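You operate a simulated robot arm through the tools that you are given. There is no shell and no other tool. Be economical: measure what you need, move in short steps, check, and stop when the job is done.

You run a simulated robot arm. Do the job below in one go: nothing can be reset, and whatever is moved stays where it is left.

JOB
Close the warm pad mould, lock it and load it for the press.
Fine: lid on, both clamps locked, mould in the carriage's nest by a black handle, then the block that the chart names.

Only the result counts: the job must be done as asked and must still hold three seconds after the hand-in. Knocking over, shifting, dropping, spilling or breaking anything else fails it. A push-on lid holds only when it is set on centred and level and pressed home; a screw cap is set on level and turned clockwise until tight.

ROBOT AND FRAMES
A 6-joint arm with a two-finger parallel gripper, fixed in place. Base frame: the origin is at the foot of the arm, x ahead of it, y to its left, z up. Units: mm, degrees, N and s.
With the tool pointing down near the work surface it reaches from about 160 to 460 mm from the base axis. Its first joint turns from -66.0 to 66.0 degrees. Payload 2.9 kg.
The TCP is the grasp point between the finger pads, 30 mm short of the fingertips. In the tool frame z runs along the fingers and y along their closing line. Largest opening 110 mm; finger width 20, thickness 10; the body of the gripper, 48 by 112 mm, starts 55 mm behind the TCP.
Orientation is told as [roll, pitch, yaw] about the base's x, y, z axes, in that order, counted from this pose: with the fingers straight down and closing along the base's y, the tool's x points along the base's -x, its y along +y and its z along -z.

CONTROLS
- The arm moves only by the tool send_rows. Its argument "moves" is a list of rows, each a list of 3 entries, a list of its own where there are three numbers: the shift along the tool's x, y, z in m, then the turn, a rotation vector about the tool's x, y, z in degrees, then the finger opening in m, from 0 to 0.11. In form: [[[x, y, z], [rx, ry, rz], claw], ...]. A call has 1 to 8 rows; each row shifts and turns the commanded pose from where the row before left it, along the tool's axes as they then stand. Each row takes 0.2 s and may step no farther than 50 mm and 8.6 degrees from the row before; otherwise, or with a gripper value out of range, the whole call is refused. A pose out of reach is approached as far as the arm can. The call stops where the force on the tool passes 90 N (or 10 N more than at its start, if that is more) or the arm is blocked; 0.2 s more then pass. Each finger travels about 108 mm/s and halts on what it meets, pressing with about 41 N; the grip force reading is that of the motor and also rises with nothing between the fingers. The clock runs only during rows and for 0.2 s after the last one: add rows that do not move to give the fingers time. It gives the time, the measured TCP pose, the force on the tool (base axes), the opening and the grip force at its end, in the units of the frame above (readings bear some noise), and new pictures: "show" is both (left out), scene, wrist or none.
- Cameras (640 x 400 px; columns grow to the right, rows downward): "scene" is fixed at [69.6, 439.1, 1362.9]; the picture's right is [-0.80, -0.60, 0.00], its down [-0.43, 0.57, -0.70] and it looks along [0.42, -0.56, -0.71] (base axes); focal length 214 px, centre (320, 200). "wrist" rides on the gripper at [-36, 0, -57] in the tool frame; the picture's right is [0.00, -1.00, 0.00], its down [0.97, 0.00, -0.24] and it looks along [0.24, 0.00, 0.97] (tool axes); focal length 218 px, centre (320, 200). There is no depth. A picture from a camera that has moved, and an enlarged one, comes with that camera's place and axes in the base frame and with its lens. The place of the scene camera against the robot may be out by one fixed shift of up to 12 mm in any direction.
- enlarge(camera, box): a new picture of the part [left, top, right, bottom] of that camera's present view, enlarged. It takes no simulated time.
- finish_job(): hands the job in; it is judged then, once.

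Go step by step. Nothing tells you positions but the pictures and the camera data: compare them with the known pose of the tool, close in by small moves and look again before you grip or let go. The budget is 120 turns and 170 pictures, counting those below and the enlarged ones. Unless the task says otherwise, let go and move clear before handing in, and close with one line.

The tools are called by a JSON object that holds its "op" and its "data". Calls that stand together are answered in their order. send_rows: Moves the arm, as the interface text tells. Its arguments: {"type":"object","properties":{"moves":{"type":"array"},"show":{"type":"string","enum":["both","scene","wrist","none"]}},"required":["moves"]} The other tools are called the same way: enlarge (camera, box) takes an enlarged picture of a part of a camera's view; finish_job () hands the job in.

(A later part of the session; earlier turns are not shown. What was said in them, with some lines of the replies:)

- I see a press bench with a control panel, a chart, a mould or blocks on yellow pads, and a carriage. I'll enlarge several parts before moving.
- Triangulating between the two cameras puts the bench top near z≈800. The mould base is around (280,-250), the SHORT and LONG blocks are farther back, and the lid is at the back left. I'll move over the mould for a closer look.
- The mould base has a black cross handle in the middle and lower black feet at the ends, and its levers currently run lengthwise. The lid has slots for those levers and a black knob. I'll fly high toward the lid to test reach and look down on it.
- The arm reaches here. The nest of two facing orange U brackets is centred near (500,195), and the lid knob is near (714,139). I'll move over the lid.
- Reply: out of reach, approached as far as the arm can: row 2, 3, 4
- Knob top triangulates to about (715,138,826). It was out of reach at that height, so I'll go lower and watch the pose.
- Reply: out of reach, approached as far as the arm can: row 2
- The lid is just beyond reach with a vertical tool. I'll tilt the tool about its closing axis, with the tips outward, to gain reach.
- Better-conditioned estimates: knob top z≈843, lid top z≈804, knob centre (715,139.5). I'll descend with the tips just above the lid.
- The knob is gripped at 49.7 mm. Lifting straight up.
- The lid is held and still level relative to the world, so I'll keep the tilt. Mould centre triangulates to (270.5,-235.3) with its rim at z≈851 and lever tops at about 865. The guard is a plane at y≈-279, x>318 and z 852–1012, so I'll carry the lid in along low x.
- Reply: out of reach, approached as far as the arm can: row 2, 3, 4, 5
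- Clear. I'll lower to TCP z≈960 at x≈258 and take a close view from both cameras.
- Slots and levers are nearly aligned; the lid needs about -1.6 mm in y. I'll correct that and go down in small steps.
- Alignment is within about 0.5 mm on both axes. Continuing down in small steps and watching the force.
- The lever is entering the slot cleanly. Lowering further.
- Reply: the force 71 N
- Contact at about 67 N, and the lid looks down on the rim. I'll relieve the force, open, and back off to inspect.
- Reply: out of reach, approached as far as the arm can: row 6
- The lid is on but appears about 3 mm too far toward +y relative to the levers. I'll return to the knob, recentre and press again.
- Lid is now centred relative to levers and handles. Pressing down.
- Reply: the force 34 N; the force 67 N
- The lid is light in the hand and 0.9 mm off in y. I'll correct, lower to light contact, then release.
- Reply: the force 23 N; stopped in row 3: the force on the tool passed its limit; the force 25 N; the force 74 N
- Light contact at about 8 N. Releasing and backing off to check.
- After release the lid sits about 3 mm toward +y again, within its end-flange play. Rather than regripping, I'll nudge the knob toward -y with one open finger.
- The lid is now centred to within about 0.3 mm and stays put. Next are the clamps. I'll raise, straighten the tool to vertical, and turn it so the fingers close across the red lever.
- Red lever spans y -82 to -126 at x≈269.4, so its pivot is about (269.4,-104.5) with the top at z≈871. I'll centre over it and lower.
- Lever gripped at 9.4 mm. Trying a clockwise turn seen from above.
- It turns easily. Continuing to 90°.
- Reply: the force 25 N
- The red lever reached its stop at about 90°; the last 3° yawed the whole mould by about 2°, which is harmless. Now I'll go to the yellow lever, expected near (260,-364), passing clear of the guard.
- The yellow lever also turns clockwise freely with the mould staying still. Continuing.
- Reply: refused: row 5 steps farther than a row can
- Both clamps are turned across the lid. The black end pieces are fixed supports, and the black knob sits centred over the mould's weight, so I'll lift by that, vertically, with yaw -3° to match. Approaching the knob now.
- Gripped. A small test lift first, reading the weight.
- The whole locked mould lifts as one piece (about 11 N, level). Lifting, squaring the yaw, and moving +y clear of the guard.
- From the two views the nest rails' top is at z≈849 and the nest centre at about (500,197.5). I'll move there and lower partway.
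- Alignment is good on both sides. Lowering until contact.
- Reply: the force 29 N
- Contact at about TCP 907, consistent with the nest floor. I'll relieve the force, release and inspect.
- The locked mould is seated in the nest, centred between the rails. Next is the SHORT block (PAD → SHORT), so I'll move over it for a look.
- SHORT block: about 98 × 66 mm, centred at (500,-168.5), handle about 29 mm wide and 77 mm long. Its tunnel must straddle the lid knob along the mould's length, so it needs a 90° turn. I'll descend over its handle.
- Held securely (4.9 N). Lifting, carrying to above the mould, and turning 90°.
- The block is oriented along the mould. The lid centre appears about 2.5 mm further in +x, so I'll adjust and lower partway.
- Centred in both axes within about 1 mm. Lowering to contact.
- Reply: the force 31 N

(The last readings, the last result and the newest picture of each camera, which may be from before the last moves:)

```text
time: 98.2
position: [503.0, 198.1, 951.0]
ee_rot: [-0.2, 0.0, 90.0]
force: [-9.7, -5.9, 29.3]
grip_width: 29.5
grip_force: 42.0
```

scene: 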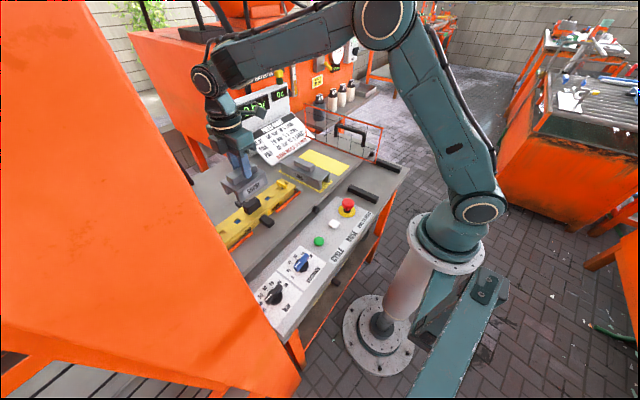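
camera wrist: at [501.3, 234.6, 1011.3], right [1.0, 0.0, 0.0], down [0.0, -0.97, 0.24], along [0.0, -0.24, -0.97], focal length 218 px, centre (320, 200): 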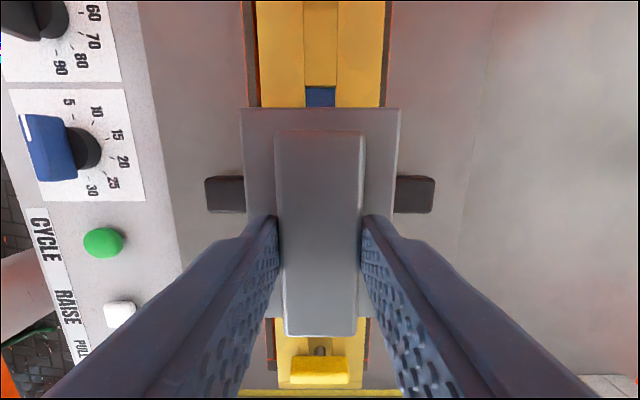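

Contact at TCP≈952, as predicted for the legs on the lid. Relieving and releasing.

{"op": "send_rows", "data": {"moves": [[[0, 0, -0.0025], [0, 0, 0], 0.01], [[0, 0, 0], [0, 0, 0], 0.01]], "show": "none"}}

{"op": "send_rows", "data": {"moves": [[[0, 0, 0], [0, 0, 0], 0.035], [[0, 0, 0], [0, 0, 0], 0.055], [[0, 0, -0.03], [0, 0, 0], 0.06], [[0, 0, -0.045], [0, 0, 0], 0.06], [[0, 0, -0.045], [0, 0, 0], 0.06], [[0, 0, 0], [0, 0, 0], 0.06]], "show": "both"}}

{"op": "enlarge", "data": {"camera": "scene", "box": [220, 160, 310, 235]}}

{"op": "enlarge", "data": {"camera": "wrist", "box": [220, 20, 420, 400]}}

```text
time: 98.8
position: [503.8, 198.5, 951.3]
ee_rot: [-0.1, 0.1, 89.9]
force: [0.9, -0.5, 13.5]
grip_width: 29.6
grip_force: 41.0
```

```text
time: 100.2
position: [502.5, 199.4, 1069.8]
ee_rot: [0.0, 0.1, 90.1]
force: [-0.2, -0.1, 0.3]
grip_width: 60.2
grip_force: 0.0
camera wrist: at [501.7, 234.9, 1128.3], right [1.0, 0.0, 0.0], down [0.0, -0.97, 0.24], along [0.0, -0.24, -0.97], focal length 218 px, centre (320, 200)
```

scene: 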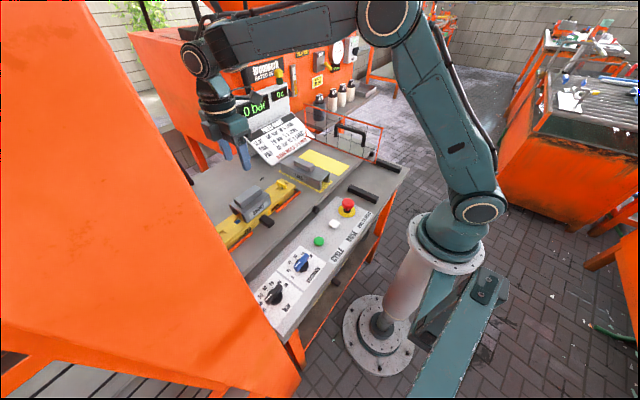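
wrist: 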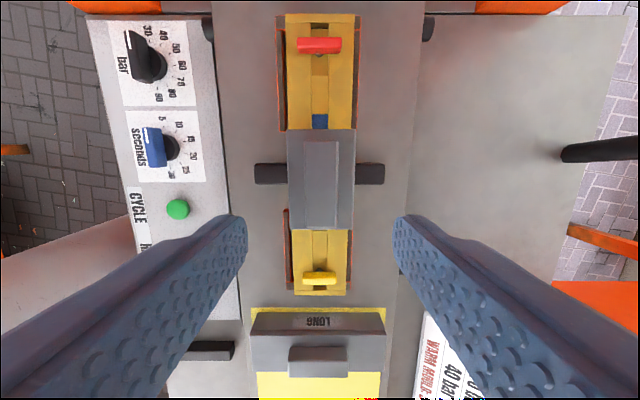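

```text
5.33 times, centred on (265, 198) of scene
camera zoom: at [69.6, 439.1, 1362.9], right [-0.8, -0.6, 0.0], down [-0.43, 0.57, -0.7], along [0.42, -0.56, -0.71], focal length 1144 px, centre (613, 213)
```

zoom: 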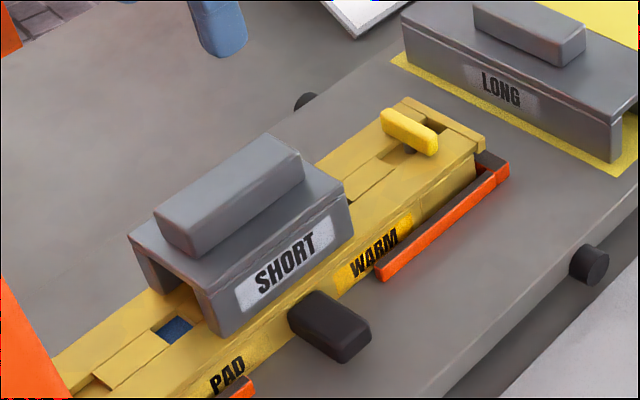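

```text
1.05 times, centred on (320, 210) of wrist
camera zoom: at [501.7, 234.9, 1128.3], right [1.0, 0.0, 0.0], down [0.0, -0.97, 0.24], along [0.0, -0.24, -0.97], focal length 230 px, centre (320, 190)
```

zoom: 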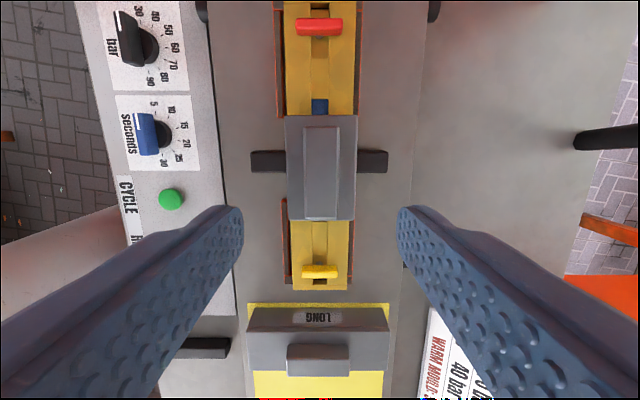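

The lid is on, both clamps sit across it, the mould is seated in the nest, and the SHORT block straddles the knob, level and centred. The gripper is clear, so I'm handing in.

{"op": "finish_job", "data": {}}

```text
The job is handed in.
```

I handed in the job: the lid is on, both clamps are turned to their stops, the mould is in the carriage's nest, and the SHORT block the chart names for PAD is set on top. I carried the mould by the black knob on the lid, not by a side handle.
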